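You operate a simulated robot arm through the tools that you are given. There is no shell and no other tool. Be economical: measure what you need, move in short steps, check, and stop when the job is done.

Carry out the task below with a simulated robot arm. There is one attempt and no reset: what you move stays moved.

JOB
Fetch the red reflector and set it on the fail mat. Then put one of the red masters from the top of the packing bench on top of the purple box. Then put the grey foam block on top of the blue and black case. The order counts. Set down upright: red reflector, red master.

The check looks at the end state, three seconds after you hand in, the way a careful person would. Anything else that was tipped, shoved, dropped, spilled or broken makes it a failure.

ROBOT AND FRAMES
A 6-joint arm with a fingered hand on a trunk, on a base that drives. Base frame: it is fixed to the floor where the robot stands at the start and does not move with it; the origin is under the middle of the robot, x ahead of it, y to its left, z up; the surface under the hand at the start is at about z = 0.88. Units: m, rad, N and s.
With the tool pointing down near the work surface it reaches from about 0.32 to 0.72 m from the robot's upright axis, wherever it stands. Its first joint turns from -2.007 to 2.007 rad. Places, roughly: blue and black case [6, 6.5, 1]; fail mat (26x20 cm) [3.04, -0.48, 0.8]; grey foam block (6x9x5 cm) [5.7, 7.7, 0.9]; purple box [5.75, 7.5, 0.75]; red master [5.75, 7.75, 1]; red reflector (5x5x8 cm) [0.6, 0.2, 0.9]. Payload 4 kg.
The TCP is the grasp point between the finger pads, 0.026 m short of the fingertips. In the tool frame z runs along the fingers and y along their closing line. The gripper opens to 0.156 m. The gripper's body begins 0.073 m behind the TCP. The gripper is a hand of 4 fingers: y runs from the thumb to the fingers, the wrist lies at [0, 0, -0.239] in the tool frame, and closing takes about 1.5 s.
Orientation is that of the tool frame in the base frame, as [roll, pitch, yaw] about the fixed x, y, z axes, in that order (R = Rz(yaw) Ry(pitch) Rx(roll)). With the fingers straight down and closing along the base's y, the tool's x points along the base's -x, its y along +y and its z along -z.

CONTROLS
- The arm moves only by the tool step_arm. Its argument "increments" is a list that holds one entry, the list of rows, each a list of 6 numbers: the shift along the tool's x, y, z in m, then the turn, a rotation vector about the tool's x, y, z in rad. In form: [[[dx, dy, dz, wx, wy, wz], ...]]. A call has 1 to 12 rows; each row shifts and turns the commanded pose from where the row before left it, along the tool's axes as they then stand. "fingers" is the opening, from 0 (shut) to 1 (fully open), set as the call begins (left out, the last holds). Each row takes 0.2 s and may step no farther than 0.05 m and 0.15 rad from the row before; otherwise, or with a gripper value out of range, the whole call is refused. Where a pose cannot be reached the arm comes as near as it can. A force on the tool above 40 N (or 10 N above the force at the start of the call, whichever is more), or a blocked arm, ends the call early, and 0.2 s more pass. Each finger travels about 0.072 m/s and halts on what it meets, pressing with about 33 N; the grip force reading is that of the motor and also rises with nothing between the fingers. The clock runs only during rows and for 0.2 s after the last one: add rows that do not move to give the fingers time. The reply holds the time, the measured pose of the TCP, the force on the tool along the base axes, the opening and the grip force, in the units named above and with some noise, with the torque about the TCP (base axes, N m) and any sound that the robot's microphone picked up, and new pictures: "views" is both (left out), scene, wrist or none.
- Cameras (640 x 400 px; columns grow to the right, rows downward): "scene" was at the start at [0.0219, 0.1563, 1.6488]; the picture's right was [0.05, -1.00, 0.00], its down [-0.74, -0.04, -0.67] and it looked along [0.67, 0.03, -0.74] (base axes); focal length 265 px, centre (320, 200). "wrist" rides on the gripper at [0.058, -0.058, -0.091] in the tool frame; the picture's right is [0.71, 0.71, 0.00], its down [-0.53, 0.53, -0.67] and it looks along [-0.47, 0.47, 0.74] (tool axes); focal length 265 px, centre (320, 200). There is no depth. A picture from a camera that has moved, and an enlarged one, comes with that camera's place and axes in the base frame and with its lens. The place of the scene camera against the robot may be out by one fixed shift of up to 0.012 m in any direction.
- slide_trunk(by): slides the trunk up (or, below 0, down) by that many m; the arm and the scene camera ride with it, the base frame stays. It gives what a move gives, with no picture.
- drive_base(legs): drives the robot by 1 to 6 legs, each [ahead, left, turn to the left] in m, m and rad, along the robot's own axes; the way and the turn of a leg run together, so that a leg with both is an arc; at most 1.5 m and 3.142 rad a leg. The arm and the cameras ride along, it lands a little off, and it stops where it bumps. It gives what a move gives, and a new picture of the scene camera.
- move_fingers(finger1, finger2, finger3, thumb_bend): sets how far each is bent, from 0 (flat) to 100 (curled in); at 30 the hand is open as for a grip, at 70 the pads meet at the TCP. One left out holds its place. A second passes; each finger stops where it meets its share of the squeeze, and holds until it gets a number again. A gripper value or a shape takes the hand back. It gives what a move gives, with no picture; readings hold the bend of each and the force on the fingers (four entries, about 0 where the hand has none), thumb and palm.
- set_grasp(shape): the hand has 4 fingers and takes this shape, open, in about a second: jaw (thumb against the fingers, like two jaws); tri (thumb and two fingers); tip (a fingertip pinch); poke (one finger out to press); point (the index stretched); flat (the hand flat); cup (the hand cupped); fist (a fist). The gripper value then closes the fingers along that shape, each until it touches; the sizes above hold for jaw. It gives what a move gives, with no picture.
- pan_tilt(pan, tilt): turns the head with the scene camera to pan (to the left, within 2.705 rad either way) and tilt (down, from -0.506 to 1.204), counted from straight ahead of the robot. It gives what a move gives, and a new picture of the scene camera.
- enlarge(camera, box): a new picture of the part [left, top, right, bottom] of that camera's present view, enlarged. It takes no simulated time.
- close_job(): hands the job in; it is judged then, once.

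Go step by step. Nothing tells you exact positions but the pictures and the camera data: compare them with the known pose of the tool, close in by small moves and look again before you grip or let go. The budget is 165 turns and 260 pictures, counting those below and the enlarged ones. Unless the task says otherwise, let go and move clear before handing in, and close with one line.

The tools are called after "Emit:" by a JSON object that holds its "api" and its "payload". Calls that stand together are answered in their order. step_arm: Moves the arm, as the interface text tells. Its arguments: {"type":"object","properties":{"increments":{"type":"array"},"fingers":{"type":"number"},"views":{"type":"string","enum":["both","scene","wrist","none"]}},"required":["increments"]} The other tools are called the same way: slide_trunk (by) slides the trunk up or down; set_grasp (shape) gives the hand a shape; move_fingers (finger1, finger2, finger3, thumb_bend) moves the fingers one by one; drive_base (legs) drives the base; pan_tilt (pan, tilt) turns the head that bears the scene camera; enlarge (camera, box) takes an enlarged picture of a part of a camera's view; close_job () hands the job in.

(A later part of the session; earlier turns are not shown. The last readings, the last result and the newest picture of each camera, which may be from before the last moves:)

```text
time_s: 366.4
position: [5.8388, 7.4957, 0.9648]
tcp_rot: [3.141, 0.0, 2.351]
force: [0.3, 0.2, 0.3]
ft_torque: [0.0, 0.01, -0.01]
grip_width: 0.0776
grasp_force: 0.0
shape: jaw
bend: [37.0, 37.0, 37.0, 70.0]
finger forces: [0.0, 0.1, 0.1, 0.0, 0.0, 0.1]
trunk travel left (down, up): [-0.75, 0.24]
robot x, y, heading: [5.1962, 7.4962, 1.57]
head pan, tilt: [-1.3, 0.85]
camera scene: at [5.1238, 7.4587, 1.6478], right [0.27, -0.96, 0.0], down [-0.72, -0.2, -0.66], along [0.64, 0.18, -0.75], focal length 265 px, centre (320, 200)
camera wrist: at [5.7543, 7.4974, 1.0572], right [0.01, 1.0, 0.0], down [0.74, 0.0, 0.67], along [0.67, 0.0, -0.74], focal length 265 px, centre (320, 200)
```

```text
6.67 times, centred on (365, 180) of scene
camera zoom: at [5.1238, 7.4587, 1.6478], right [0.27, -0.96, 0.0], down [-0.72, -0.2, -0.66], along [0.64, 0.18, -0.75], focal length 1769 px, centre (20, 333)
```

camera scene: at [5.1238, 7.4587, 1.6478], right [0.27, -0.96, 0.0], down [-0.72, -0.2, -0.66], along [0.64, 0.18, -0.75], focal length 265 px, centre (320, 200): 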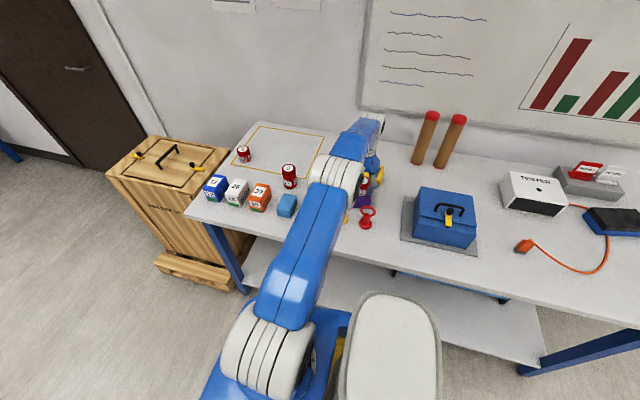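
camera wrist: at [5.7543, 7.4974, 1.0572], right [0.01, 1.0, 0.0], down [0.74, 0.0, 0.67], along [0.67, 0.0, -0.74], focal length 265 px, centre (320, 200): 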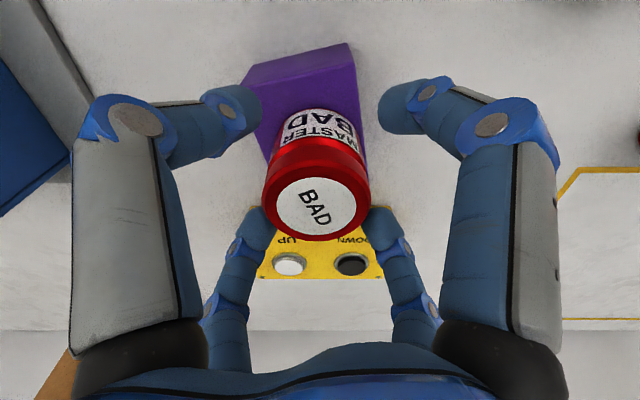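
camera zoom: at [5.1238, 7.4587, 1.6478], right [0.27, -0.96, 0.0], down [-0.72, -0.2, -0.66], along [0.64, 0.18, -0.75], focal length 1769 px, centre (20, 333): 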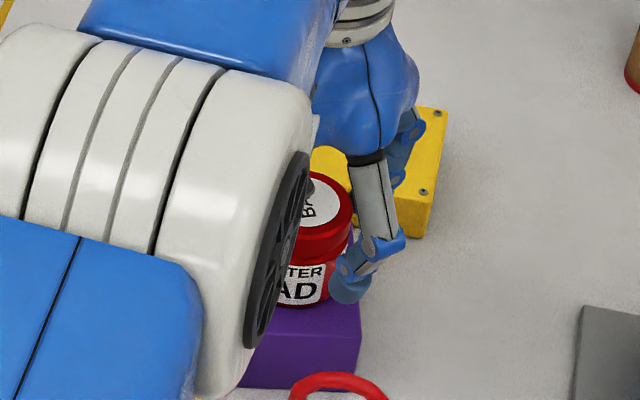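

Released and resting on the box. Rising straight up.

Emit:
{"api": "step_arm", "payload": {"increments": [[[0, 0, -0.02, 0, 0, 0], [0, 0, -0.03, 0, 0, 0], [0, 0, -0.04, 0, 0, 0], [0.035, -0.035, 0, 0, 0, 0], [0.035, -0.035, 0, 0, 0, 0], [0.03, -0.03, -0.02, 0, 0, 0], [0, 0, 0, 0, 0, 0]]]}}

Emit:
{"api": "enlarge", "payload": {"camera": "wrist", "box": [220, 20, 420, 220]}}

```text
time_s: 368.0
position: [5.6986, 7.4979, 1.074]
tcp_rot: [3.141, -0.002, 2.352]
force: [1.1, 0.5, -0.8]
ft_torque: [0.0, 0.03, 0.0]
grip_width: 0.0776
grasp_force: 0.1
shape: jaw
bend: [37.0, 37.0, 37.0, 70.0]
finger forces: [0.0, 0.0, 0.0, 0.0, 0.1, 0.2]
trunk travel left (down, up): [-0.75, 0.24]
robot x, y, heading: [5.1945, 7.498, 1.569]
head pan, tilt: [-1.3, 0.85]
camera scene: at [5.1279, 7.4585, 1.648], right [0.27, -0.96, 0.0], down [-0.73, -0.2, -0.66], along [0.63, 0.18, -0.75], focal length 265 px, centre (320, 200)
camera wrist: at [5.6158, 7.4998, 1.1659], right [0.01, 1.0, 0.0], down [0.75, 0.0, 0.67], along [0.67, 0.0, -0.75], focal length 265 px, centre (320, 200)
```

scene: 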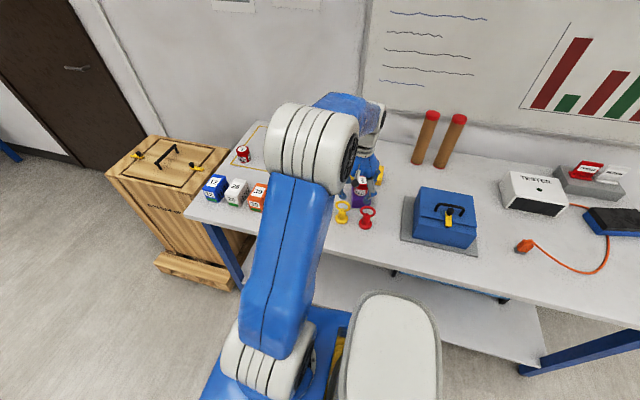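
wrist: 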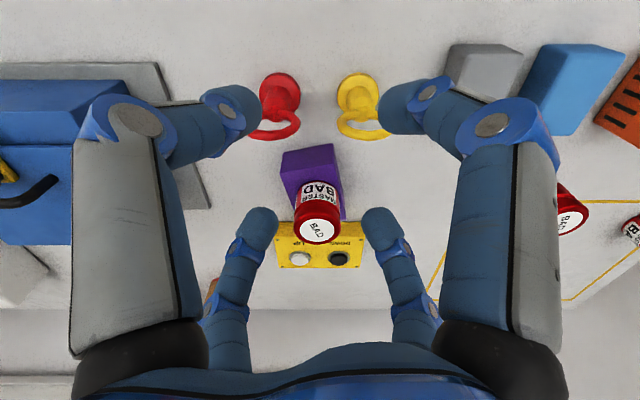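

```text
2.00 times, centred on (320, 120) of wrist
camera zoom: at [5.6158, 7.4998, 1.1659], right [0.01, 1.0, 0.0], down [0.75, 0.0, 0.67], along [0.67, 0.0, -0.75], focal length 531 px, centre (320, 360)
```

zoom: 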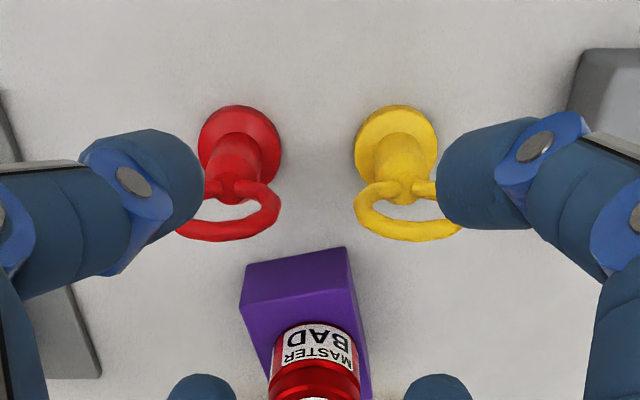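

The can stands upright on the purple box. Next the grey foam: moving the hand above it at about (5.70, 7.66).

Emit:
{"api": "step_arm", "payload": {"increments": [[[0.0284, 0.0282, 0, 0, 0, 0], [0.0284, 0.0282, 0, 0, 0, 0], [0.0284, 0.0282, 0, 0, 0, 0], [0.0284, 0.0282, 0, 0, 0, 0], [0, 0, 0, 0, 0, 0]]], "fingers": 0.7}}

Emit:
{"api": "enlarge", "payload": {"camera": "wrist", "box": [220, 0, 420, 200]}}

```text
time_s: 369.2
position: [5.6947, 7.6534, 1.0763]
tcp_rot: [3.14, 0.001, 2.352]
force: [-0.9, -0.6, 0.2]
ft_torque: [0.02, 0.01, 0.01]
grip_width: 0.1086
grasp_force: 0.0
shape: jaw
bend: [29.0, 29.0, 29.0, 65.0]
finger forces: [0.0, 0.1, 0.1, 0.1, 0.0, 0.0]
trunk travel left (down, up): [-0.75, 0.24]
robot x, y, heading: [5.2003, 7.4961, 1.568]
head pan, tilt: [-1.3, 0.85]
camera scene: at [5.1226, 7.4567, 1.6477], right [0.27, -0.96, 0.0], down [-0.72, -0.2, -0.66], along [0.64, 0.18, -0.75], focal length 265 px, centre (320, 200)
camera wrist: at [5.6112, 7.6564, 1.1683], right [0.01, 1.0, 0.0], down [0.74, -0.01, 0.67], along [0.67, 0.0, -0.74], focal length 265 px, centre (320, 200)
```

scene: 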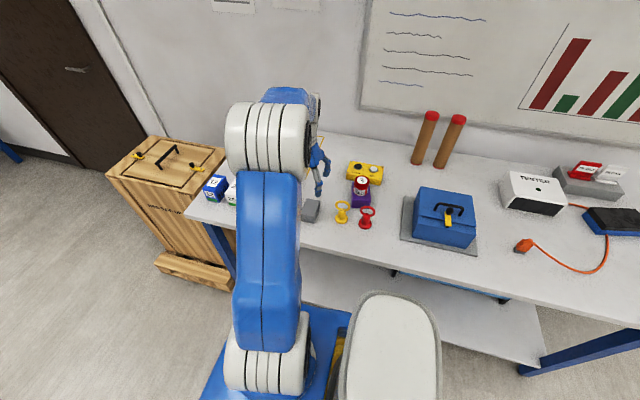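
wrist: 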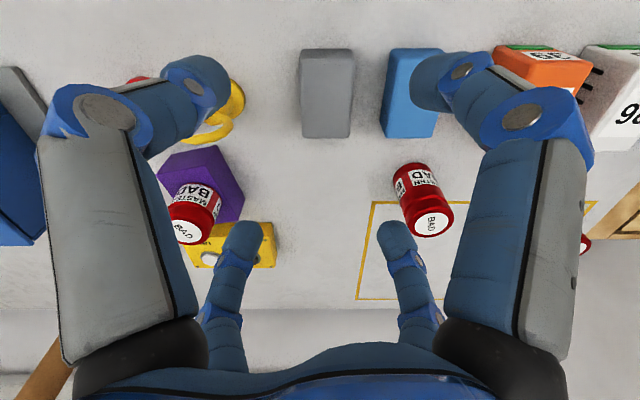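

```text
2.00 times, centred on (320, 100) of wrist
camera zoom: at [5.6112, 7.6564, 1.1683], right [0.01, 1.0, 0.0], down [0.74, -0.01, 0.67], along [0.67, 0.0, -0.74], focal length 531 px, centre (320, 400)
```

zoom: 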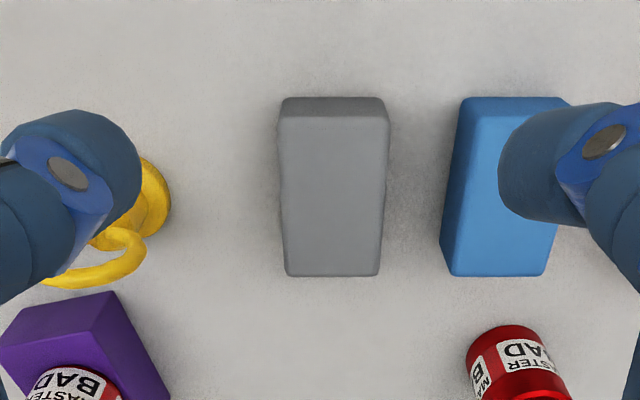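

Foam is at ≈(5.714, 7.663), long in x, with the blue block close on its +y side. I'll turn the hand to pinch along x with thumb and one finger, curling the other two; trying that in the air.

Emit:
{"api": "step_arm", "payload": {"increments": [[[-0.0063, 0.0205, 0, 0, 0, 0.131], [0, 0, 0, 0, 0, 0.131], [0, 0, 0, 0, 0, 0.131], [0, 0, 0, 0, 0, 0.131], [0, 0, 0, 0, 0, 0.131], [0, 0, 0, 0, 0, 0.131], [0, 0, 0, 0, 0, 0]]], "views": "none"}}

Emit:
{"api": "move_fingers", "payload": {"finger1": 100, "finger2": 30, "finger3": 100, "thumb_bend": 30}}

Emit:
{"api": "enlarge", "payload": {"camera": "wrist", "box": [0, 0, 640, 400]}}

Emit:
{"api": "enlarge", "payload": {"camera": "scene", "box": [250, 90, 390, 230]}}

```text
time_s: 370.8
position: [5.716, 7.6665, 1.0758]
tcp_rot: [-3.141, -0.001, 1.564]
force: [0.8, -1.1, 0.8]
ft_torque: [0.01, 0.02, 0.0]
grip_width: 0.1087
grasp_force: 0.1
shape: jaw
bend: [29.0, 29.0, 29.0, 65.0]
finger forces: [0.0, 0.0, 0.1, 0.1, 0.0, 0.0]
trunk travel left (down, up): [-0.75, 0.24]
robot x, y, heading: [5.198, 7.4959, 1.568]
head pan, tilt: [-1.3, 0.85]
```

```text
time_s: 371.8
position: [5.7144, 7.6661, 1.0754]
tcp_rot: [3.142, 0.001, 1.562]
force: [-1.8, -0.8, -0.5]
ft_torque: [0.01, 0.02, 0.0]
grip_width: 0.0713
grasp_force: 0.0
shape: fingers
bend: [78.0, 30.0, 78.0, 30.0]
finger forces: [0.0, 0.1, 0.1, 0.0, 0.1, 0.0]
trunk travel left (down, up): [-0.75, 0.24]
robot x, y, heading: [5.1988, 7.4956, 1.575]
head pan, tilt: [-1.3, 0.85]
```

```text
1.00 times, centred on (320, 200) of wrist (not enlarged: the box is as wide or as high as the picture)
camera zoom: at [5.6563, 7.7259, 1.1674], right [0.71, 0.7, 0.0], down [0.52, -0.53, 0.67], along [0.47, -0.48, -0.74], focal length 265 px, centre (320, 200)
```

zoom: 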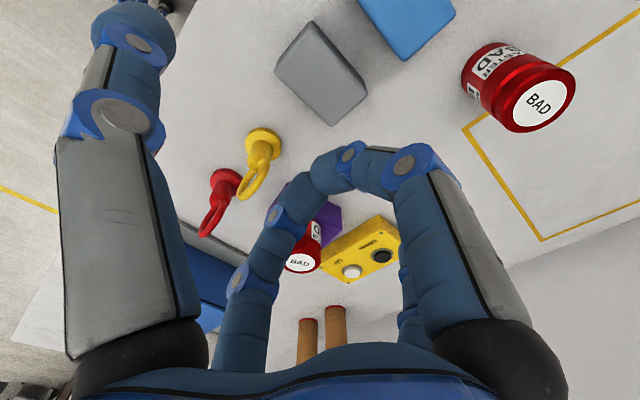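

```text
2.86 times, centred on (320, 160) of scene
camera zoom: at [5.1238, 7.4589, 1.6478], right [0.27, -0.96, 0.0], down [-0.72, -0.2, -0.66], along [0.64, 0.18, -0.75], focal length 758 px, centre (320, 314)
```

zoom: 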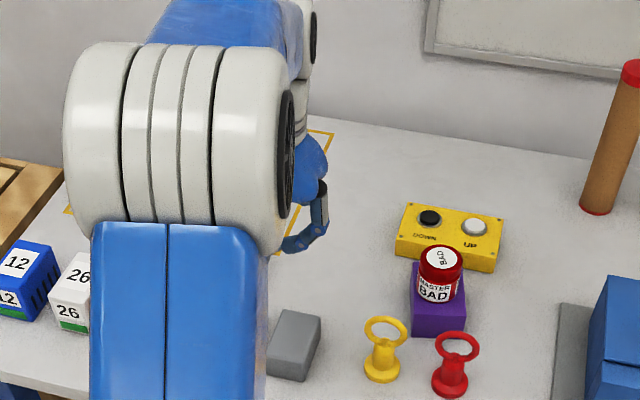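

The two side fingers met each other. I'll curl them one after the other.

Emit:
{"api": "move_fingers", "payload": {"finger3": 20, "finger1": 100}}

Emit:
{"api": "move_fingers", "payload": {"finger1": 100, "finger3": 100}}

Emit:
{"api": "enlarge", "payload": {"camera": "wrist", "box": [0, 0, 640, 400]}}

```text
time_s: 372.8
position: [5.7163, 7.6653, 1.0767]
tcp_rot: [-3.141, -0.001, 1.564]
force: [0.3, 0.2, 0.0]
ft_torque: [0.0, 0.01, 0.0]
grip_width: 0.0873
grasp_force: 0.1
shape: fingers
bend: [100.0, 30.0, 20.0, 30.0]
finger forces: [0.1, 0.0, 0.1, 0.0, 0.1, 0.1]
trunk travel left (down, up): [-0.75, 0.24]
robot x, y, heading: [5.1963, 7.4947, 1.572]
head pan, tilt: [-1.3, 0.85]
```

```text
time_s: 373.8
position: [5.7155, 7.6661, 1.0752]
tcp_rot: [-3.142, 0.0, 1.563]
force: [-0.2, 0.3, -0.4]
ft_torque: [0.03, 0.01, -0.03]
grip_width: 0.0891
grasp_force: 0.1
shape: fingers
bend: [100.0, 30.0, 91.0, 30.0]
finger forces: [0.0, 0.0, 0.1, 0.1, 0.0, 0.0]
trunk travel left (down, up): [-0.75, 0.24]
robot x, y, heading: [5.1938, 7.4944, 1.574]
head pan, tilt: [-1.3, 0.85]
```

```text
1.00 times, centred on (320, 200) of wrist (not enlarged: the box is as wide or as high as the picture)
camera zoom: at [5.6562, 7.7258, 1.1674], right [0.71, 0.7, 0.0], down [0.52, -0.53, 0.67], along [0.47, -0.48, -0.74], focal length 265 px, centre (320, 200)
```

zoom: 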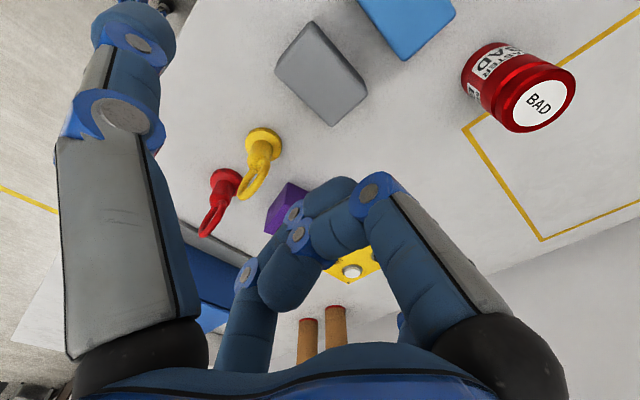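

Curled neatly out of the way. Enlarging to re-check the foam's position under the hand.

Emit:
{"api": "enlarge", "payload": {"camera": "wrist", "box": [240, 0, 400, 160]}}

```text
2.50 times, centred on (320, 80) of wrist
camera zoom: at [5.6562, 7.7258, 1.1674], right [0.71, 0.7, 0.0], down [0.52, -0.53, 0.67], along [0.47, -0.48, -0.74], focal length 664 px, centre (320, 500)
```

zoom: 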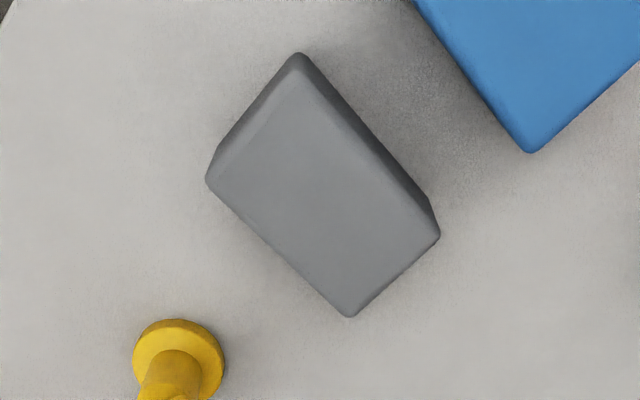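

Foam centred under the TCP (5.716, 7.667). Descending to z≈0.94.

Emit:
{"api": "step_arm", "payload": {"increments": [[[0, 0, 0.03, 0, 0, 0], [0, 0, 0.03, 0, 0, 0], [0, 0, 0.03, 0, 0, 0], [0, 0, 0.025, 0, 0, 0], [0, 0, 0.01, 0, 0, 0], [0, 0, 0.005, 0, 0, 0], [0, 0, 0, 0, 0, 0]]]}}

```text
time_s: 375.4
position: [5.7146, 7.6667, 0.9458]
tcp_rot: [3.142, 0.001, 1.563]
force: [0.4, 0.3, 0.3]
ft_torque: [0.0, -0.02, 0.01]
grip_width: 0.0891
grasp_force: 0.1
shape: fingers
bend: [100.0, 30.0, 91.0, 30.0]
finger forces: [0.0, 0.1, 0.0, 0.0, 0.1, 0.0]
trunk travel left (down, up): [-0.75, 0.24]
robot x, y, heading: [5.1949, 7.4972, 1.567]
head pan, tilt: [-1.3, 0.85]
camera scene: at [5.1233, 7.4586, 1.6478], right [0.27, -0.96, 0.0], down [-0.72, -0.2, -0.66], along [0.64, 0.18, -0.75], focal length 265 px, centre (320, 200)
camera wrist: at [5.6561, 7.7264, 1.037], right [0.71, 0.7, 0.0], down [0.52, -0.53, 0.67], along [0.47, -0.48, -0.74], focal length 265 px, centre (320, 200)
```

scene: 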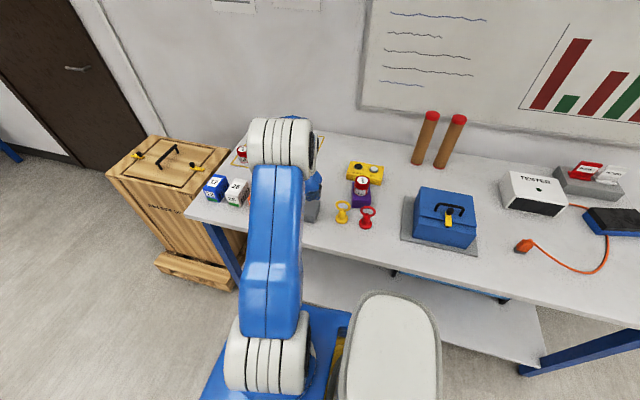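
wrist: 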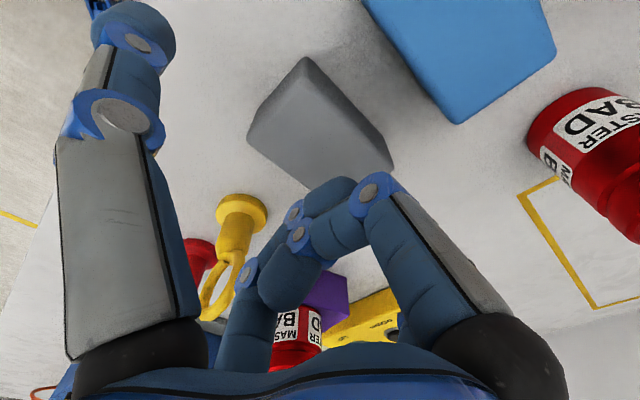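

Emit:
{"api": "step_arm", "payload": {"increments": [[[0, 0, 0.004, 0, 0, 0], [0, 0, 0.004, 0, 0, 0], [0, 0, 0, 0, 0, 0]]], "views": "none"}}

Emit:
{"api": "step_arm", "payload": {"increments": [[[0, 0, 0.003, 0, 0, 0], [0, 0, 0.003, 0, 0, 0], [0, 0, 0, 0, 0, 0]]], "views": "none"}}

```text
time_s: 376.2
position: [5.7143, 7.6672, 0.9373]
tcp_rot: [-3.141, -0.001, 1.565]
force: [-0.1, 0.4, -0.3]
ft_torque: [0.0, -0.01, 0.01]
grip_width: 0.0894
grasp_force: 0.0
shape: fingers
bend: [100.0, 30.0, 91.0, 30.0]
finger forces: [0.0, 0.0, 0.0, 0.0, 0.0, 0.1]
trunk travel left (down, up): [-0.75, 0.24]
robot x, y, heading: [5.1952, 7.4956, 1.573]
head pan, tilt: [-1.3, 0.85]
```

```text
time_s: 377.0
position: [5.7137, 7.6668, 0.9311]
tcp_rot: [-3.141, 0.001, 1.564]
force: [0.5, -0.1, 0.2]
ft_torque: [-0.01, 0.04, 0.01]
grip_width: 0.0895
grasp_force: 0.0
shape: fingers
bend: [100.0, 30.0, 91.0, 30.0]
finger forces: [0.1, 0.0, 0.1, 0.1, 0.0, 0.0]
trunk travel left (down, up): [-0.75, 0.24]
robot x, y, heading: [5.193, 7.4976, 1.564]
head pan, tilt: [-1.3, 0.85]
```

Emit:
{"api": "step_arm", "payload": {"increments": [[[0, 0, 0.002, 0, 0, 0], [0, 0, 0.002, 0, 0, 0], [0, 0, 0, 0, 0, 0]]], "views": "none"}}

Emit:
{"api": "step_arm", "payload": {"increments": [[[0, 0, 0.002, 0, 0, 0], [0, 0, 0.002, 0, 0, 0], [0, 0, 0, 0, 0, 0]]], "views": "wrist"}}

```text
time_s: 377.8
position: [5.7145, 7.666, 0.9277]
tcp_rot: [-3.141, 0.001, 1.565]
force: [0.0, 0.2, -1.1]
ft_torque: [0.0, 0.01, -0.01]
grip_width: 0.0894
grasp_force: 0.0
shape: fingers
bend: [100.0, 30.0, 91.0, 30.0]
finger forces: [0.1, 0.0, 0.0, 0.1, 0.0, 0.0]
trunk travel left (down, up): [-0.75, 0.24]
robot x, y, heading: [5.1979, 7.4913, 1.569]
head pan, tilt: [-1.3, 0.85]
```

```text
time_s: 378.6
position: [5.7153, 7.6665, 0.9233]
tcp_rot: [-3.14, 0.0, 1.564]
force: [-0.3, 0.1, -0.3]
ft_torque: [0.0, 0.0, 0.03]
grip_width: 0.0894
grasp_force: 0.1
shape: fingers
bend: [100.0, 30.0, 91.0, 30.0]
finger forces: [0.0, 0.1, 0.0, 0.0, 0.1, 0.1]
trunk travel left (down, up): [-0.75, 0.24]
robot x, y, heading: [5.2005, 7.4971, 1.571]
head pan, tilt: [-1.3, 0.85]
camera wrist: at [5.6561, 7.7264, 1.0155], right [0.71, 0.7, 0.0], down [0.52, -0.53, 0.67], along [0.47, -0.48, -0.74], focal length 265 px, centre (320, 200)
```

wrist: 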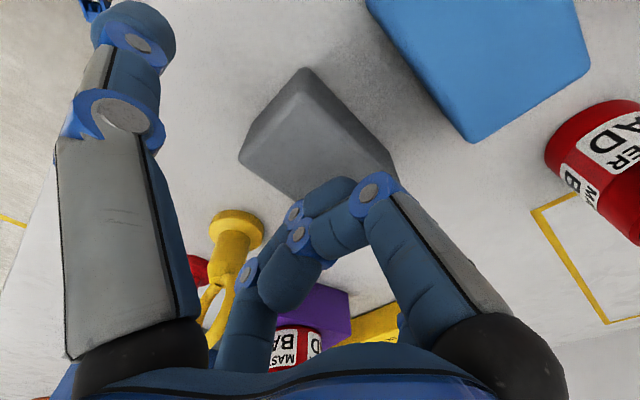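

No contact yet, and the pinch fingers now overlap the foam by ~2 cm. A bit lower, then pinch with thumb and finger 2.

Emit:
{"api": "step_arm", "payload": {"increments": [[[0, 0, 0.003, 0, 0, 0], [0, 0, 0.002, 0, 0, 0], [0, 0, 0, 0, 0, 0]]], "views": "none"}}

Emit:
{"api": "move_fingers", "payload": {"finger2": 70, "thumb_bend": 70}}

Emit:
{"api": "enlarge", "payload": {"camera": "wrist", "box": [0, 0, 640, 400]}}

Emit:
{"api": "enlarge", "payload": {"camera": "scene", "box": [250, 120, 370, 240]}}

```text
time_s: 379.4
position: [5.7157, 7.6651, 0.9179]
tcp_rot: [3.141, -0.001, 1.563]
force: [0.6, 0.8, -0.1]
ft_torque: [-0.01, 0.01, -0.01]
grip_width: 0.0894
grasp_force: 0.2
shape: fingers
bend: [100.0, 30.0, 91.0, 30.0]
finger forces: [0.0, 0.1, 0.0, 0.0, 0.1, 0.0]
trunk travel left (down, up): [-0.75, 0.24]
robot x, y, heading: [5.1988, 7.4972, 1.569]
head pan, tilt: [-1.3, 0.85]
```

```text
time_s: 380.4
position: [5.7156, 7.6654, 0.9178]
tcp_rot: [-3.141, 0.0, 1.565]
force: [-0.5, -0.4, 1.5]
ft_torque: [0.03, -0.01, 0.01]
grip_width: 0.0637
grasp_force: 13.1
shape: fingers
bend: [100.0, 47.0, 91.0, 55.0]
finger forces: [0.0, 12.7, 0.1, 0.1, 13.5, 0.0]
trunk travel left (down, up): [-0.75, 0.24]
robot x, y, heading: [5.194, 7.4977, 1.57]
head pan, tilt: [-1.3, 0.85]
```

```text
1.00 times, centred on (320, 200) of wrist (not enlarged: the box is as wide or as high as the picture)
camera zoom: at [5.6567, 7.7261, 1.0105], right [0.71, 0.7, 0.0], down [0.52, -0.53, 0.67], along [0.47, -0.48, -0.74], focal length 265 px, centre (320, 200)
```

zoom: 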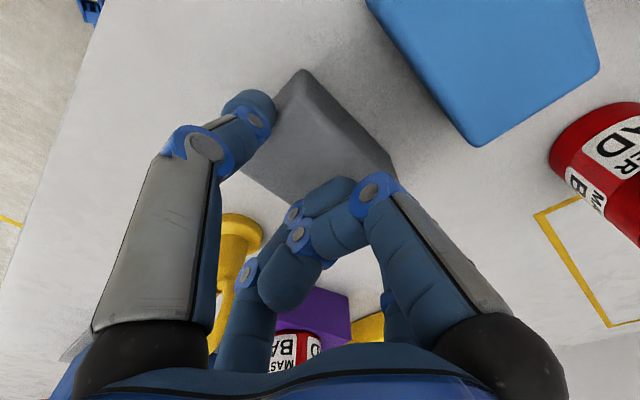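

```text
3.33 times, centred on (310, 180) of scene
camera zoom: at [5.1233, 7.4587, 1.6478], right [0.27, -0.96, 0.0], down [-0.72, -0.2, -0.66], along [0.64, 0.18, -0.75], focal length 884 px, centre (353, 267)
```

zoom: 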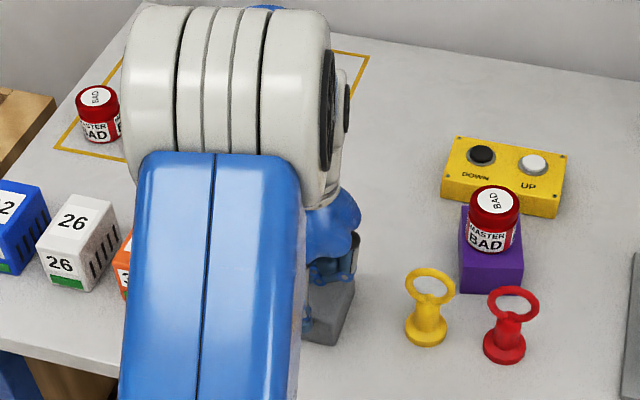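

Pinched at 13 N each side. Lifting 4 cm gently and checking.

Emit:
{"api": "step_arm", "payload": {"increments": [[[0, 0, -0.01, 0, 0, 0], [0, 0, -0.015, 0, 0, 0], [0, 0, -0.015, 0, 0, 0], [0, 0, 0, 0, 0, 0]]]}}

Emit:
{"api": "enlarge", "payload": {"camera": "scene", "box": [270, 130, 370, 230]}}

```text
time_s: 381.4
position: [5.7142, 7.6654, 0.9588]
tcp_rot: [-3.141, 0.0, 1.564]
force: [-0.5, 0.3, -1.2]
ft_torque: [-0.01, 0.03, -0.01]
grip_width: 0.0637
grasp_force: 12.6
shape: fingers
bend: [100.0, 47.0, 91.0, 55.0]
finger forces: [0.0, 13.1, 0.0, 0.1, 13.1, 0.1]
trunk travel left (down, up): [-0.75, 0.24]
robot x, y, heading: [5.1959, 7.4978, 1.576]
head pan, tilt: [-1.3, 0.85]
camera scene: at [5.124, 7.4589, 1.6478], right [0.27, -0.96, 0.0], down [-0.72, -0.2, -0.66], along [0.64, 0.18, -0.75], focal length 265 px, centre (320, 200)
camera wrist: at [5.6562, 7.7259, 1.0501], right [0.71, 0.7, 0.0], down [0.52, -0.53, 0.67], along [0.47, -0.48, -0.74], focal length 265 px, centre (320, 200)
```

scene: 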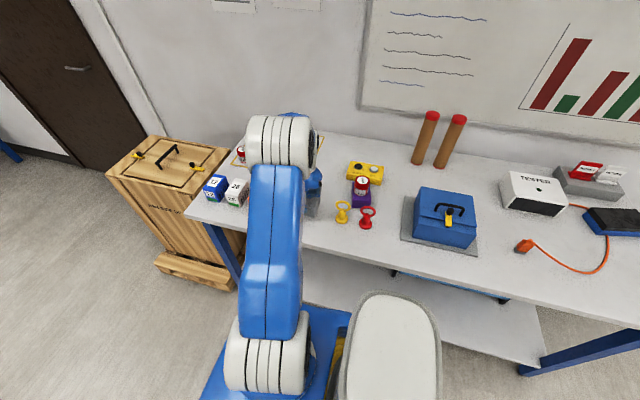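
wrist: 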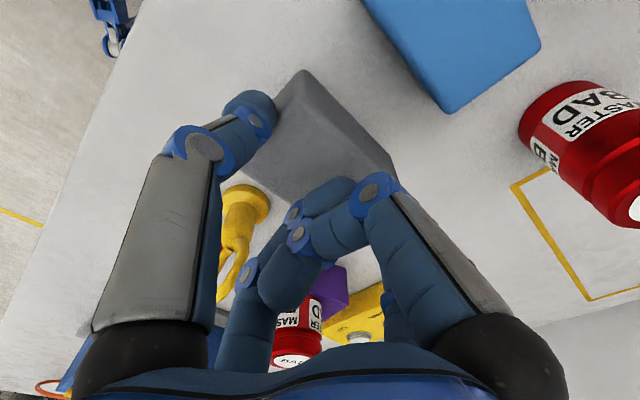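

```text
4.00 times, centred on (320, 180) of scene
camera zoom: at [5.124, 7.4589, 1.6478], right [0.27, -0.96, 0.0], down [-0.72, -0.2, -0.66], along [0.64, 0.18, -0.75], focal length 1061 px, centre (320, 280)
```

zoom: 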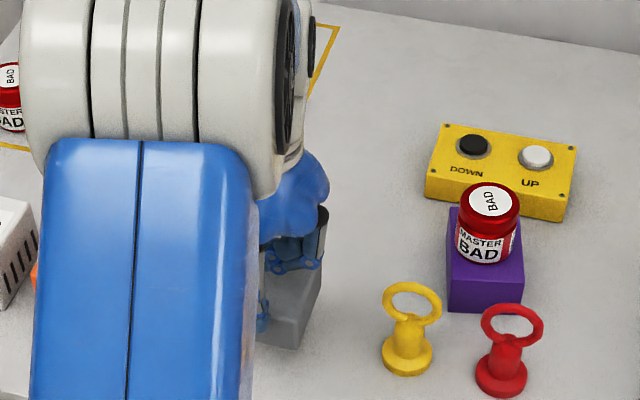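

The foam is held. Raising it, retracting and swinging the arm back to the front for driving.

Emit:
{"api": "step_arm", "payload": {"increments": [[[0, 0, -0.04, 0, 0, 0], [0, 0, -0.04, 0, 0, 0], [0, 0, -0.04, 0, 0, 0], [0, 0, -0.04, 0, 0, 0], [0, 0, -0.04, 0, 0, 0], [-0.014, -0.043, 0, 0, 0, 0], [-0.014, -0.043, 0, 0, 0, 0], [0, 0, 0, 0, 0, 0]]], "views": "wrist"}}

Emit:
{"api": "step_arm", "payload": {"increments": [[[0.0424, -0.0161, 0, 0, 0, -0.1], [0.0424, -0.0161, 0, 0, 0, -0.1], [0.0424, -0.0161, 0, 0, 0, -0.1], [0.0424, -0.0161, 0, 0, 0, -0.1], [0.0424, -0.0161, 0, 0, 0, -0.1], [0.0424, -0.0161, 0, 0, 0, -0.1], [0.0424, -0.0161, 0, 0, 0, -0.1], [0.0424, -0.0161, 0, 0, 0, -0.1], [0.0424, -0.0161, 0, 0, 0, -0.1], [0.0424, -0.0161, 0, 0, 0, -0.1], [0.0424, -0.0161, 0, 0, 0, -0.1], [0, 0, 0, 0, 0, 0]]]}}

```text
time_s: 383.2
position: [5.6316, 7.6391, 1.1566]
tcp_rot: [3.141, 0.001, 1.563]
force: [-0.2, 0.8, -0.6]
ft_torque: [0.01, 0.06, -0.02]
grip_width: 0.0632
grasp_force: 13.2
shape: fingers
bend: [100.0, 47.0, 91.0, 55.0]
finger forces: [0.1, 13.0, 0.0, 0.0, 12.9, 0.1]
trunk travel left (down, up): [-0.75, 0.24]
robot x, y, heading: [5.1957, 7.4961, 1.575]
head pan, tilt: [-1.3, 0.85]
camera wrist: at [5.5728, 7.6997, 1.2486], right [0.71, 0.7, 0.0], down [0.52, -0.53, 0.67], along [0.47, -0.48, -0.74], focal length 265 px, centre (320, 200)
```

wrist: 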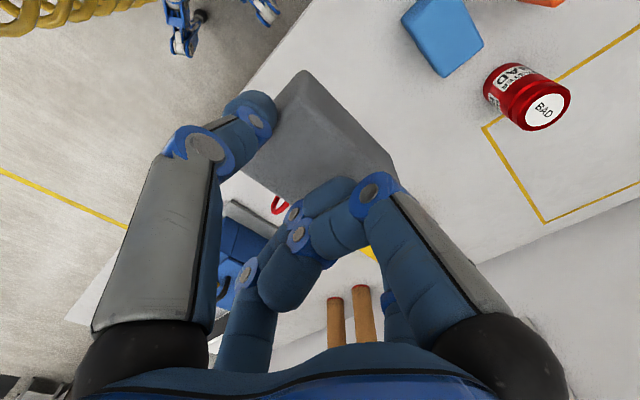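

```text
time_s: 385.8
position: [5.2693, 7.9489, 1.1597]
tcp_rot: [3.14, 0.002, 2.665]
force: [-0.4, -0.2, -1.3]
ft_torque: [0.0, 0.02, -0.03]
grip_width: 0.0628
grasp_force: 12.9
shape: fingers
bend: [100.0, 47.0, 91.0, 55.0]
finger forces: [0.0, 12.7, 0.0, 0.0, 12.8, 0.1]
trunk travel left (down, up): [-0.75, 0.24]
robot x, y, heading: [5.1956, 7.4995, 1.571]
head pan, tilt: [-1.3, 0.85]
camera scene: at [5.1252, 7.4586, 1.6479], right [0.27, -0.96, 0.0], down [-0.72, -0.2, -0.66], along [0.64, 0.18, -0.75], focal length 265 px, centre (320, 200)
camera wrist: at [5.1906, 7.9259, 1.2516], right [-0.3, 0.95, 0.0], down [0.71, 0.23, 0.67], along [0.64, 0.2, -0.74], focal length 265 px, centre (320, 200)
```

scene: 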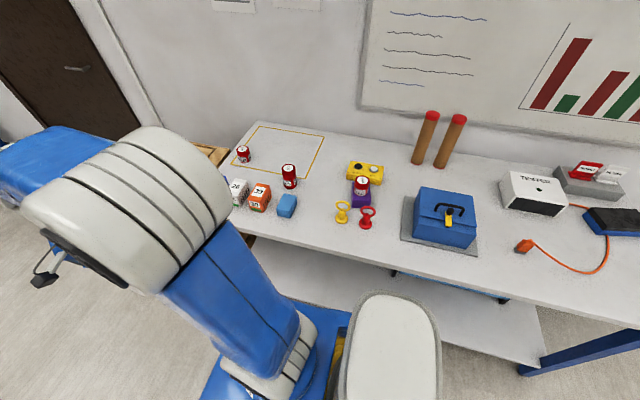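
wrist: 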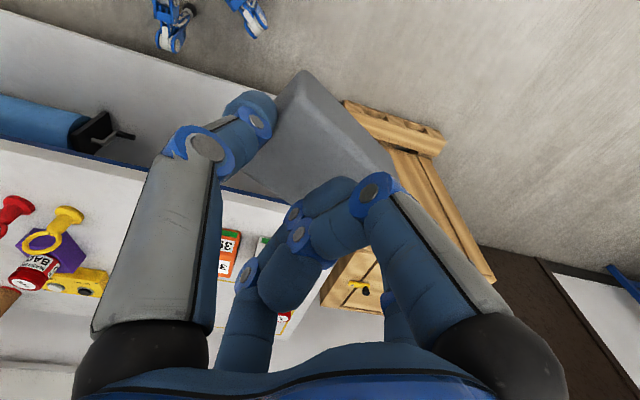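

Now back out of the lane: 10 cm left to centre, then reverse to y≈5.7.

Emit:
{"api": "drive_base", "payload": {"legs": [[0, 0.1, 0], [-1.45, 0, 0], [-0.4, 0, 0]]}}

Emit:
{"api": "pan_tilt", "payload": {"pan": -0.75, "tilt": 0.75}}

```text
time_s: 411.0
position: [5.1538, 6.0994, 1.1593]
tcp_rot: [-3.141, 0.001, 2.638]
force: [1.1, 0.2, 0.4]
ft_torque: [-0.02, -0.02, 0.02]
grip_width: 0.0632
grasp_force: 13.0
shape: fingers
bend: [100.0, 47.0, 91.0, 55.0]
finger forces: [0.0, 12.9, 0.1, 0.0, 12.9, 0.0]
trunk travel left (down, up): [-0.75, 0.24]
robot x, y, heading: [5.0723, 5.6463, 1.541]
head pan, tilt: [-1.3, 0.85]
camera scene: at [4.9957, 5.6113, 1.6478], right [0.24, -0.97, 0.0], down [-0.73, -0.18, -0.66], along [0.64, 0.16, -0.75], focal length 265 px, centre (320, 200)
```

scene: 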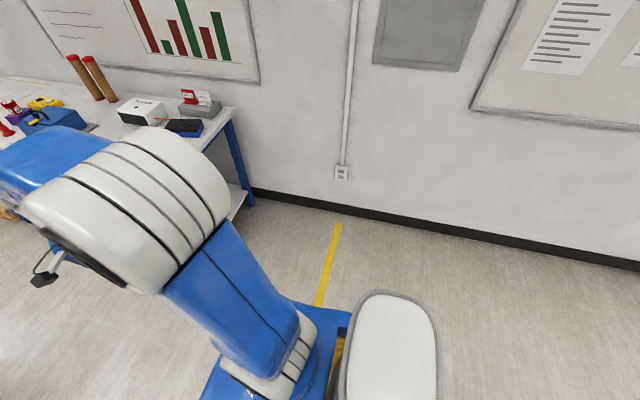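

```text
time_s: 412.0
position: [5.1524, 6.0989, 1.1607]
tcp_rot: [-3.141, 0.0, 2.64]
force: [-0.4, -0.4, -0.8]
ft_torque: [0.02, 0.0, -0.02]
grip_width: 0.0631
grasp_force: 13.0
shape: fingers
bend: [100.0, 47.0, 91.0, 55.0]
finger forces: [0.1, 12.9, 0.1, 0.0, 13.0, 0.0]
trunk travel left (down, up): [-0.75, 0.24]
robot x, y, heading: [5.072, 5.6445, 1.544]
head pan, tilt: [-0.75, 0.75]
camera scene: at [4.9783, 5.651, 1.6558], right [0.71, -0.7, 0.0], down [-0.48, -0.49, -0.73], along [0.51, 0.52, -0.68], focal length 265 px, centre (320, 200)
```

scene: 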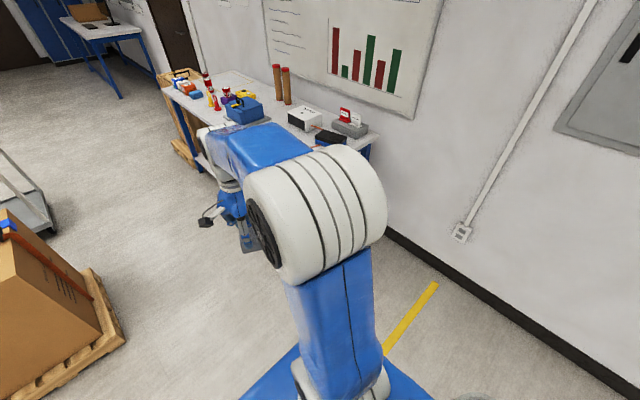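

The case is at ≈(5.92, 6.53). I'll go to the bench's south end: strafe right 0.8 m, then ahead.

Emit:
{"api": "drive_base", "payload": {"legs": [[0, 0, 0.027], [0, -0.82, 0], [0.15, 0, 0]]}}

Emit:
{"api": "pan_tilt", "payload": {"pan": -0.15, "tilt": 0.85}}

```text
time_s: 425.5
position: [5.9639, 6.256, 1.1601]
tcp_rot: [-3.141, 0.0, 2.668]
force: [0.4, -0.1, -0.9]
ft_torque: [-0.03, 0.04, 0.02]
grip_width: 0.0632
grasp_force: 12.8
shape: fingers
bend: [100.0, 47.0, 91.0, 55.0]
finger forces: [0.1, 12.9, 0.0, 0.0, 12.8, 0.1]
trunk travel left (down, up): [-0.75, 0.24]
robot x, y, heading: [5.8946, 5.8016, 1.575]
head pan, tilt: [-0.75, 0.75]
camera scene: at [5.8032, 5.8051, 1.6559], right [0.74, -0.68, 0.0], down [-0.46, -0.5, -0.73], along [0.5, 0.54, -0.68], focal length 265 px, centre (320, 200)
```

scene: 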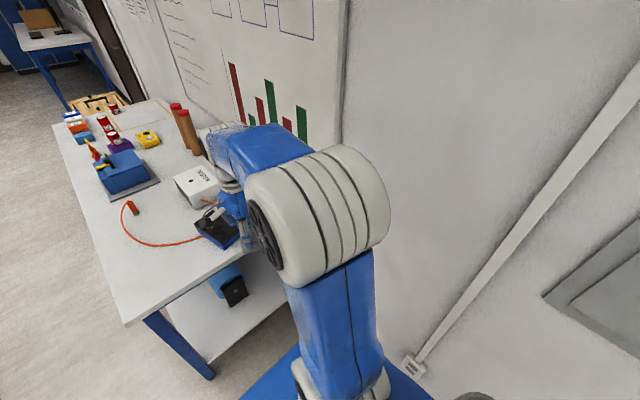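

```text
time_s: 426.5
position: [5.9629, 6.2535, 1.1591]
tcp_rot: [-3.14, -0.001, 2.67]
force: [0.3, -0.4, 0.8]
ft_torque: [-0.01, 0.0, 0.01]
grip_width: 0.0633
grasp_force: 12.9
shape: fingers
bend: [100.0, 47.0, 91.0, 55.0]
finger forces: [0.0, 12.9, 0.0, 0.0, 12.9, 0.1]
trunk travel left (down, up): [-0.75, 0.24]
robot x, y, heading: [5.8922, 5.803, 1.583]
head pan, tilt: [-0.15, 0.85]
camera scene: at [5.7574, 5.8216, 1.6478], right [0.99, -0.14, 0.0], down [-0.11, -0.74, -0.66], along [0.1, 0.65, -0.75], focal length 265 px, centre (320, 200)
```

scene: 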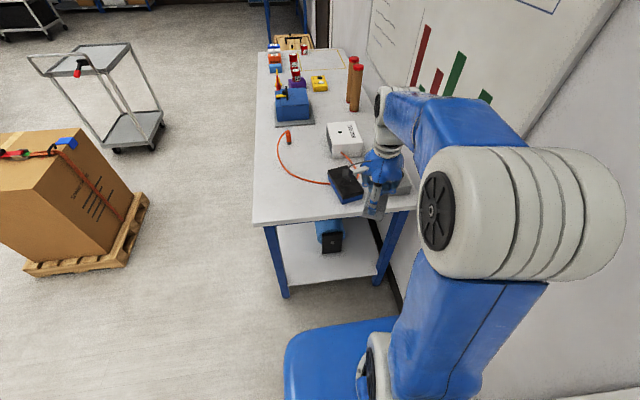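

Bench end is at y≈6.4. Forward 0.15 m, then a wrist look at the case.

Emit:
{"api": "drive_base", "payload": {"legs": [[0.15, 0, -0.01]]}}

Emit:
{"api": "enlarge", "payload": {"camera": "wrist", "box": [0, 0, 640, 400]}}

Emit:
{"api": "enlarge", "payload": {"camera": "scene", "box": [280, 110, 440, 270]}}

```text
time_s: 429.0
position: [5.9679, 6.4016, 1.1609]
tcp_rot: [-3.14, 0.003, 2.659]
force: [-0.6, 0.1, -1.1]
ft_torque: [0.0, 0.0, -0.01]
grip_width: 0.0634
grasp_force: 12.6
shape: fingers
bend: [100.0, 47.0, 91.0, 55.0]
finger forces: [0.0, 13.0, 0.0, 0.0, 12.9, 0.0]
trunk travel left (down, up): [-0.75, 0.24]
robot x, y, heading: [5.8931, 5.9551, 1.571]
head pan, tilt: [-0.15, 0.85]
camera scene: at [5.7567, 5.9739, 1.6478], right [0.99, -0.15, 0.0], down [-0.12, -0.74, -0.66], along [0.1, 0.65, -0.75], focal length 265 px, centre (320, 200)
```

scene: 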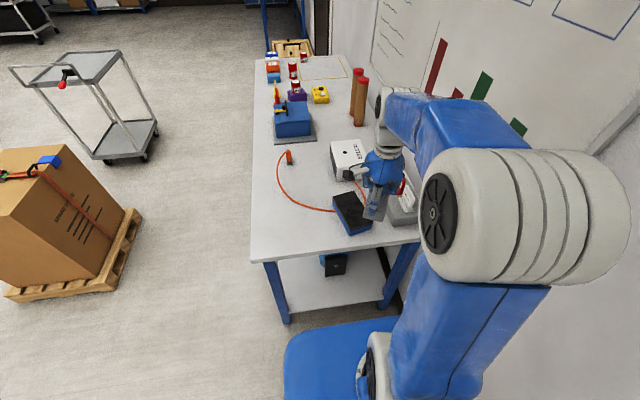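

```text
1.00 times, centred on (320, 200) of wrist (not enlarged: the box is as wide or as high as the picture)
camera zoom: at [5.8881, 6.3793, 1.2513], right [-0.3, 0.95, 0.0], down [0.71, 0.22, 0.67], along [0.64, 0.2, -0.74], focal length 265 px, centre (320, 200)
```

zoom: 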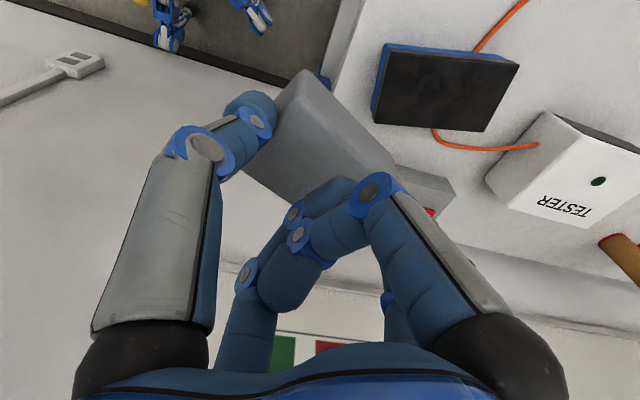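

```text
2.50 times, centred on (360, 190) of scene
camera zoom: at [5.7567, 5.9739, 1.6478], right [0.99, -0.15, 0.0], down [-0.12, -0.74, -0.66], along [0.1, 0.65, -0.75], focal length 663 px, centre (220, 225)
```

zoom: 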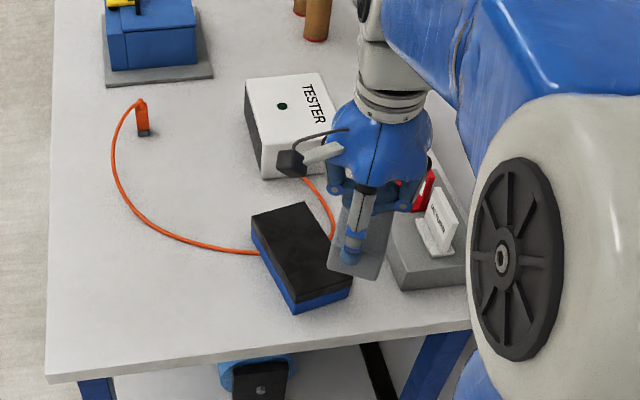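

Case top centre ≈(5.959, 6.558), long axis about 101°. I'll yaw the foam to align with it and move above.

Emit:
{"api": "step_arm", "payload": {"increments": [[[0, 0, 0, 0, 0, -0.136], [0, 0, 0, 0, 0, -0.136], [0, 0, 0, 0, 0, -0.136], [0, 0, 0, 0, 0, -0.136], [0, 0, 0, 0, 0, -0.136], [-0.0055, 0.039, 0, 0, 0, 0], [-0.0055, 0.039, 0, 0, 0, 0], [-0.0055, 0.039, 0, 0, 0, 0], [-0.0055, 0.039, 0, 0, 0, 0], [0, 0, 0.03, 0, 0, 0], [0, 0, 0, 0, 0, 0]]]}}

Emit:
{"api": "enlarge", "payload": {"camera": "scene", "box": [280, 110, 440, 270]}}

```text
time_s: 431.4
position: [5.9594, 6.5605, 1.1305]
tcp_rot: [-3.139, 0.0, -2.942]
force: [-0.7, -0.7, 0.1]
ft_torque: [-0.01, 0.01, 0.0]
grip_width: 0.0631
grasp_force: 12.8
shape: fingers
bend: [100.0, 47.0, 91.0, 56.0]
finger forces: [0.0, 12.9, 0.0, 0.0, 12.9, 0.0]
trunk travel left (down, up): [-0.75, 0.24]
robot x, y, heading: [5.8932, 5.9528, 1.57]
head pan, tilt: [-0.15, 0.85]
camera scene: at [5.7572, 5.9755, 1.6477], right [0.99, -0.15, 0.0], down [-0.12, -0.74, -0.66], along [0.1, 0.65, -0.75], focal length 265 px, centre (320, 200)
camera wrist: at [5.9124, 6.4939, 1.2223], right [-0.83, 0.55, 0.0], down [0.41, 0.62, 0.67], along [0.37, 0.56, -0.74], focal length 265 px, centre (320, 200)
```

scene: 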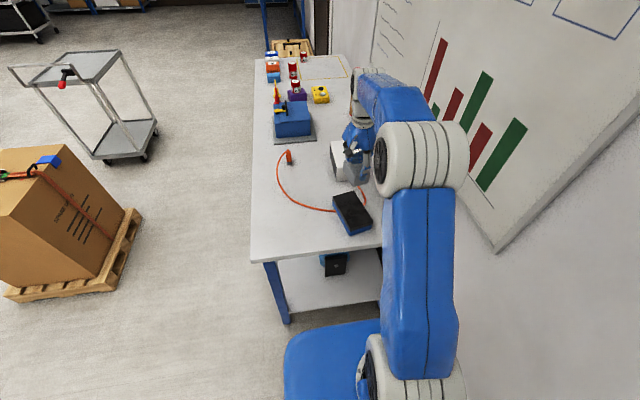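
wrist: 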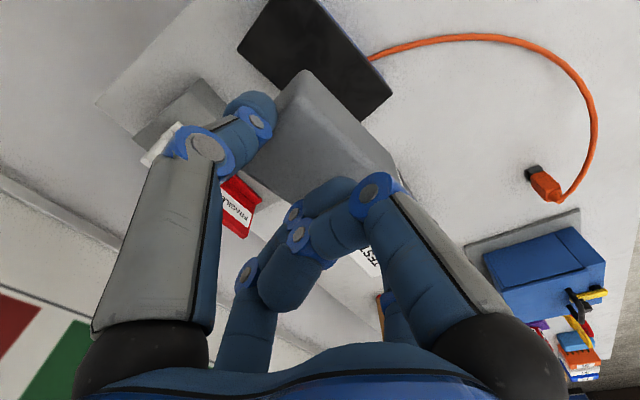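

```text
2.50 times, centred on (360, 190) of scene
camera zoom: at [5.7572, 5.9755, 1.6477], right [0.99, -0.15, 0.0], down [-0.12, -0.74, -0.66], along [0.1, 0.65, -0.75], focal length 663 px, centre (220, 225)
```

zoom: 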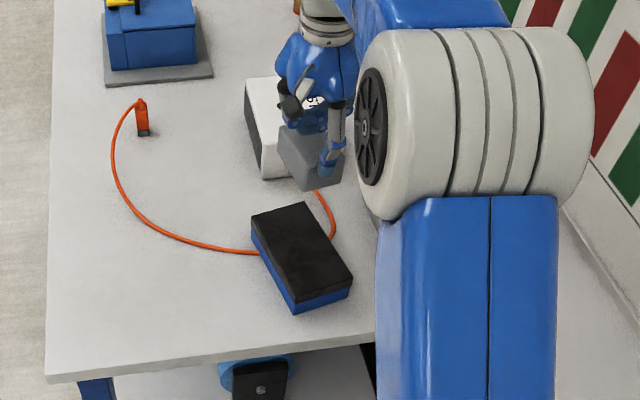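

The foam is aligned over the case (target ≈(5.963, 6.562)). Lowering to just above.

Emit:
{"api": "step_arm", "payload": {"increments": [[[-0.004, 0.001, 0.03, 0, 0, 0], [0, 0, 0.035, 0, 0, 0], [0, 0, 0.035, 0, 0, 0], [0, 0, 0.03, 0, 0, 0], [0, 0, 0.01, 0, 0, 0], [0, 0, 0, 0, 0, 0]]]}}

Emit:
{"api": "enlarge", "payload": {"camera": "scene", "box": [310, 160, 390, 240]}}

```text
time_s: 432.8
position: [5.9635, 6.5605, 0.9883]
tcp_rot: [-3.141, 0.001, -2.942]
force: [-0.1, -0.5, -0.4]
ft_torque: [0.02, -0.01, 0.0]
grip_width: 0.063
grasp_force: 12.8
shape: fingers
bend: [100.0, 47.0, 91.0, 56.0]
finger forces: [0.0, 12.8, 0.0, 0.0, 12.9, 0.1]
trunk travel left (down, up): [-0.75, 0.24]
robot x, y, heading: [5.8957, 5.954, 1.565]
head pan, tilt: [-0.15, 0.85]
camera scene: at [5.7574, 5.9741, 1.6478], right [0.99, -0.15, 0.0], down [-0.12, -0.74, -0.66], along [0.1, 0.65, -0.75], focal length 265 px, centre (320, 200)
camera wrist: at [5.9162, 6.494, 1.0801], right [-0.83, 0.55, 0.0], down [0.41, 0.62, 0.67], along [0.37, 0.56, -0.74], focal length 265 px, centre (320, 200)
```

scene: 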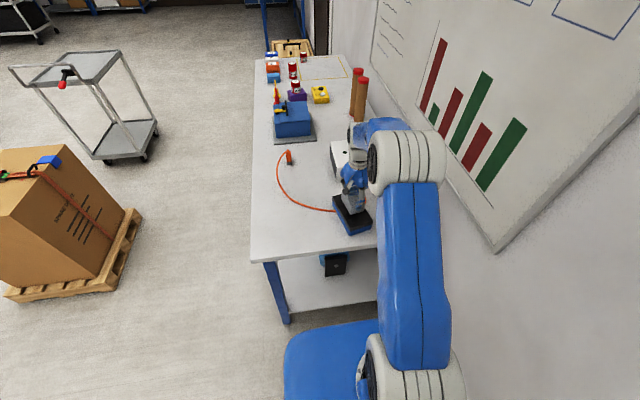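
wrist: 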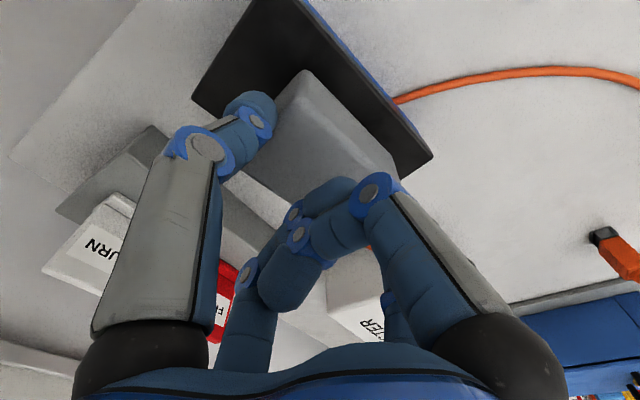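

```text
5.00 times, centred on (350, 200) of scene
camera zoom: at [5.7574, 5.9741, 1.6478], right [0.99, -0.15, 0.0], down [-0.12, -0.74, -0.66], along [0.1, 0.65, -0.75], focal length 1326 px, centre (170, 200)
```

zoom: 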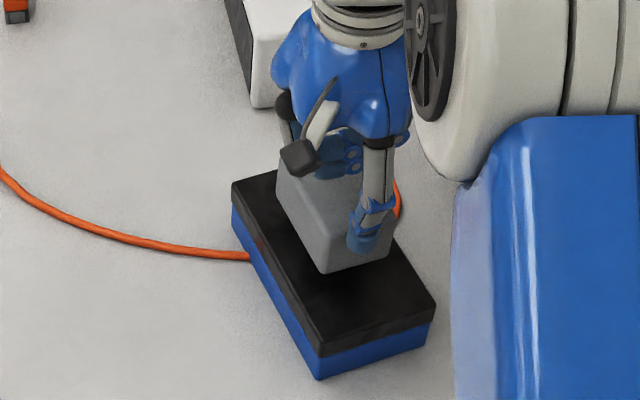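

Footprints line up. Lowering gently to contact.

Emit:
{"api": "step_arm", "payload": {"increments": [[[0, 0, 0.006, 0, 0, 0], [0, 0, 0.005, 0, 0, 0], [0, 0, 0.004, 0, 0, 0], [0, 0, 0, 0, 0, 0]]], "views": "none"}}

Emit:
{"api": "step_arm", "payload": {"increments": [[[0, 0, 0.003, 0, 0, 0], [0, 0, 0.003, 0, 0, 0], [0, 0, 0, 0, 0, 0]]], "views": "none"}}

Emit:
{"api": "enlarge", "payload": {"camera": "scene", "box": [310, 160, 390, 240]}}

```text
time_s: 433.8
position: [5.9624, 6.561, 0.9742]
tcp_rot: [-3.14, 0.0, -2.942]
force: [1.9, 1.2, -0.3]
ft_torque: [-0.02, 0.01, -0.01]
grip_width: 0.063
grasp_force: 12.8
shape: fingers
bend: [100.0, 47.0, 91.0, 56.0]
finger forces: [0.0, 12.8, 0.1, 0.0, 12.9, 0.0]
trunk travel left (down, up): [-0.75, 0.24]
robot x, y, heading: [5.8945, 5.9511, 1.565]
head pan, tilt: [-0.15, 0.85]
```

```text
time_s: 434.6
position: [5.9636, 6.5602, 0.9695]
tcp_rot: [3.138, 0.001, -2.943]
force: [-0.1, -0.4, 8.9]
ft_torque: [0.04, -0.01, 0.02]
grip_width: 0.063
grasp_force: 13.5
shape: fingers
bend: [100.0, 47.0, 91.0, 56.0]
finger forces: [0.0, 13.0, 0.0, 0.1, 13.6, 0.1]
trunk travel left (down, up): [-0.75, 0.24]
robot x, y, heading: [5.894, 5.9537, 1.566]
head pan, tilt: [-0.15, 0.85]
```

```text
5.00 times, centred on (350, 200) of scene
camera zoom: at [5.7571, 5.9715, 1.648], right [0.99, -0.15, 0.0], down [-0.12, -0.74, -0.66], along [0.1, 0.65, -0.75], focal length 1326 px, centre (170, 200)
```

zoom: 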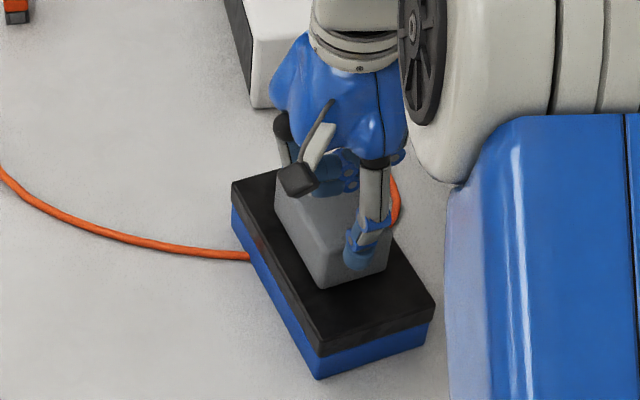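

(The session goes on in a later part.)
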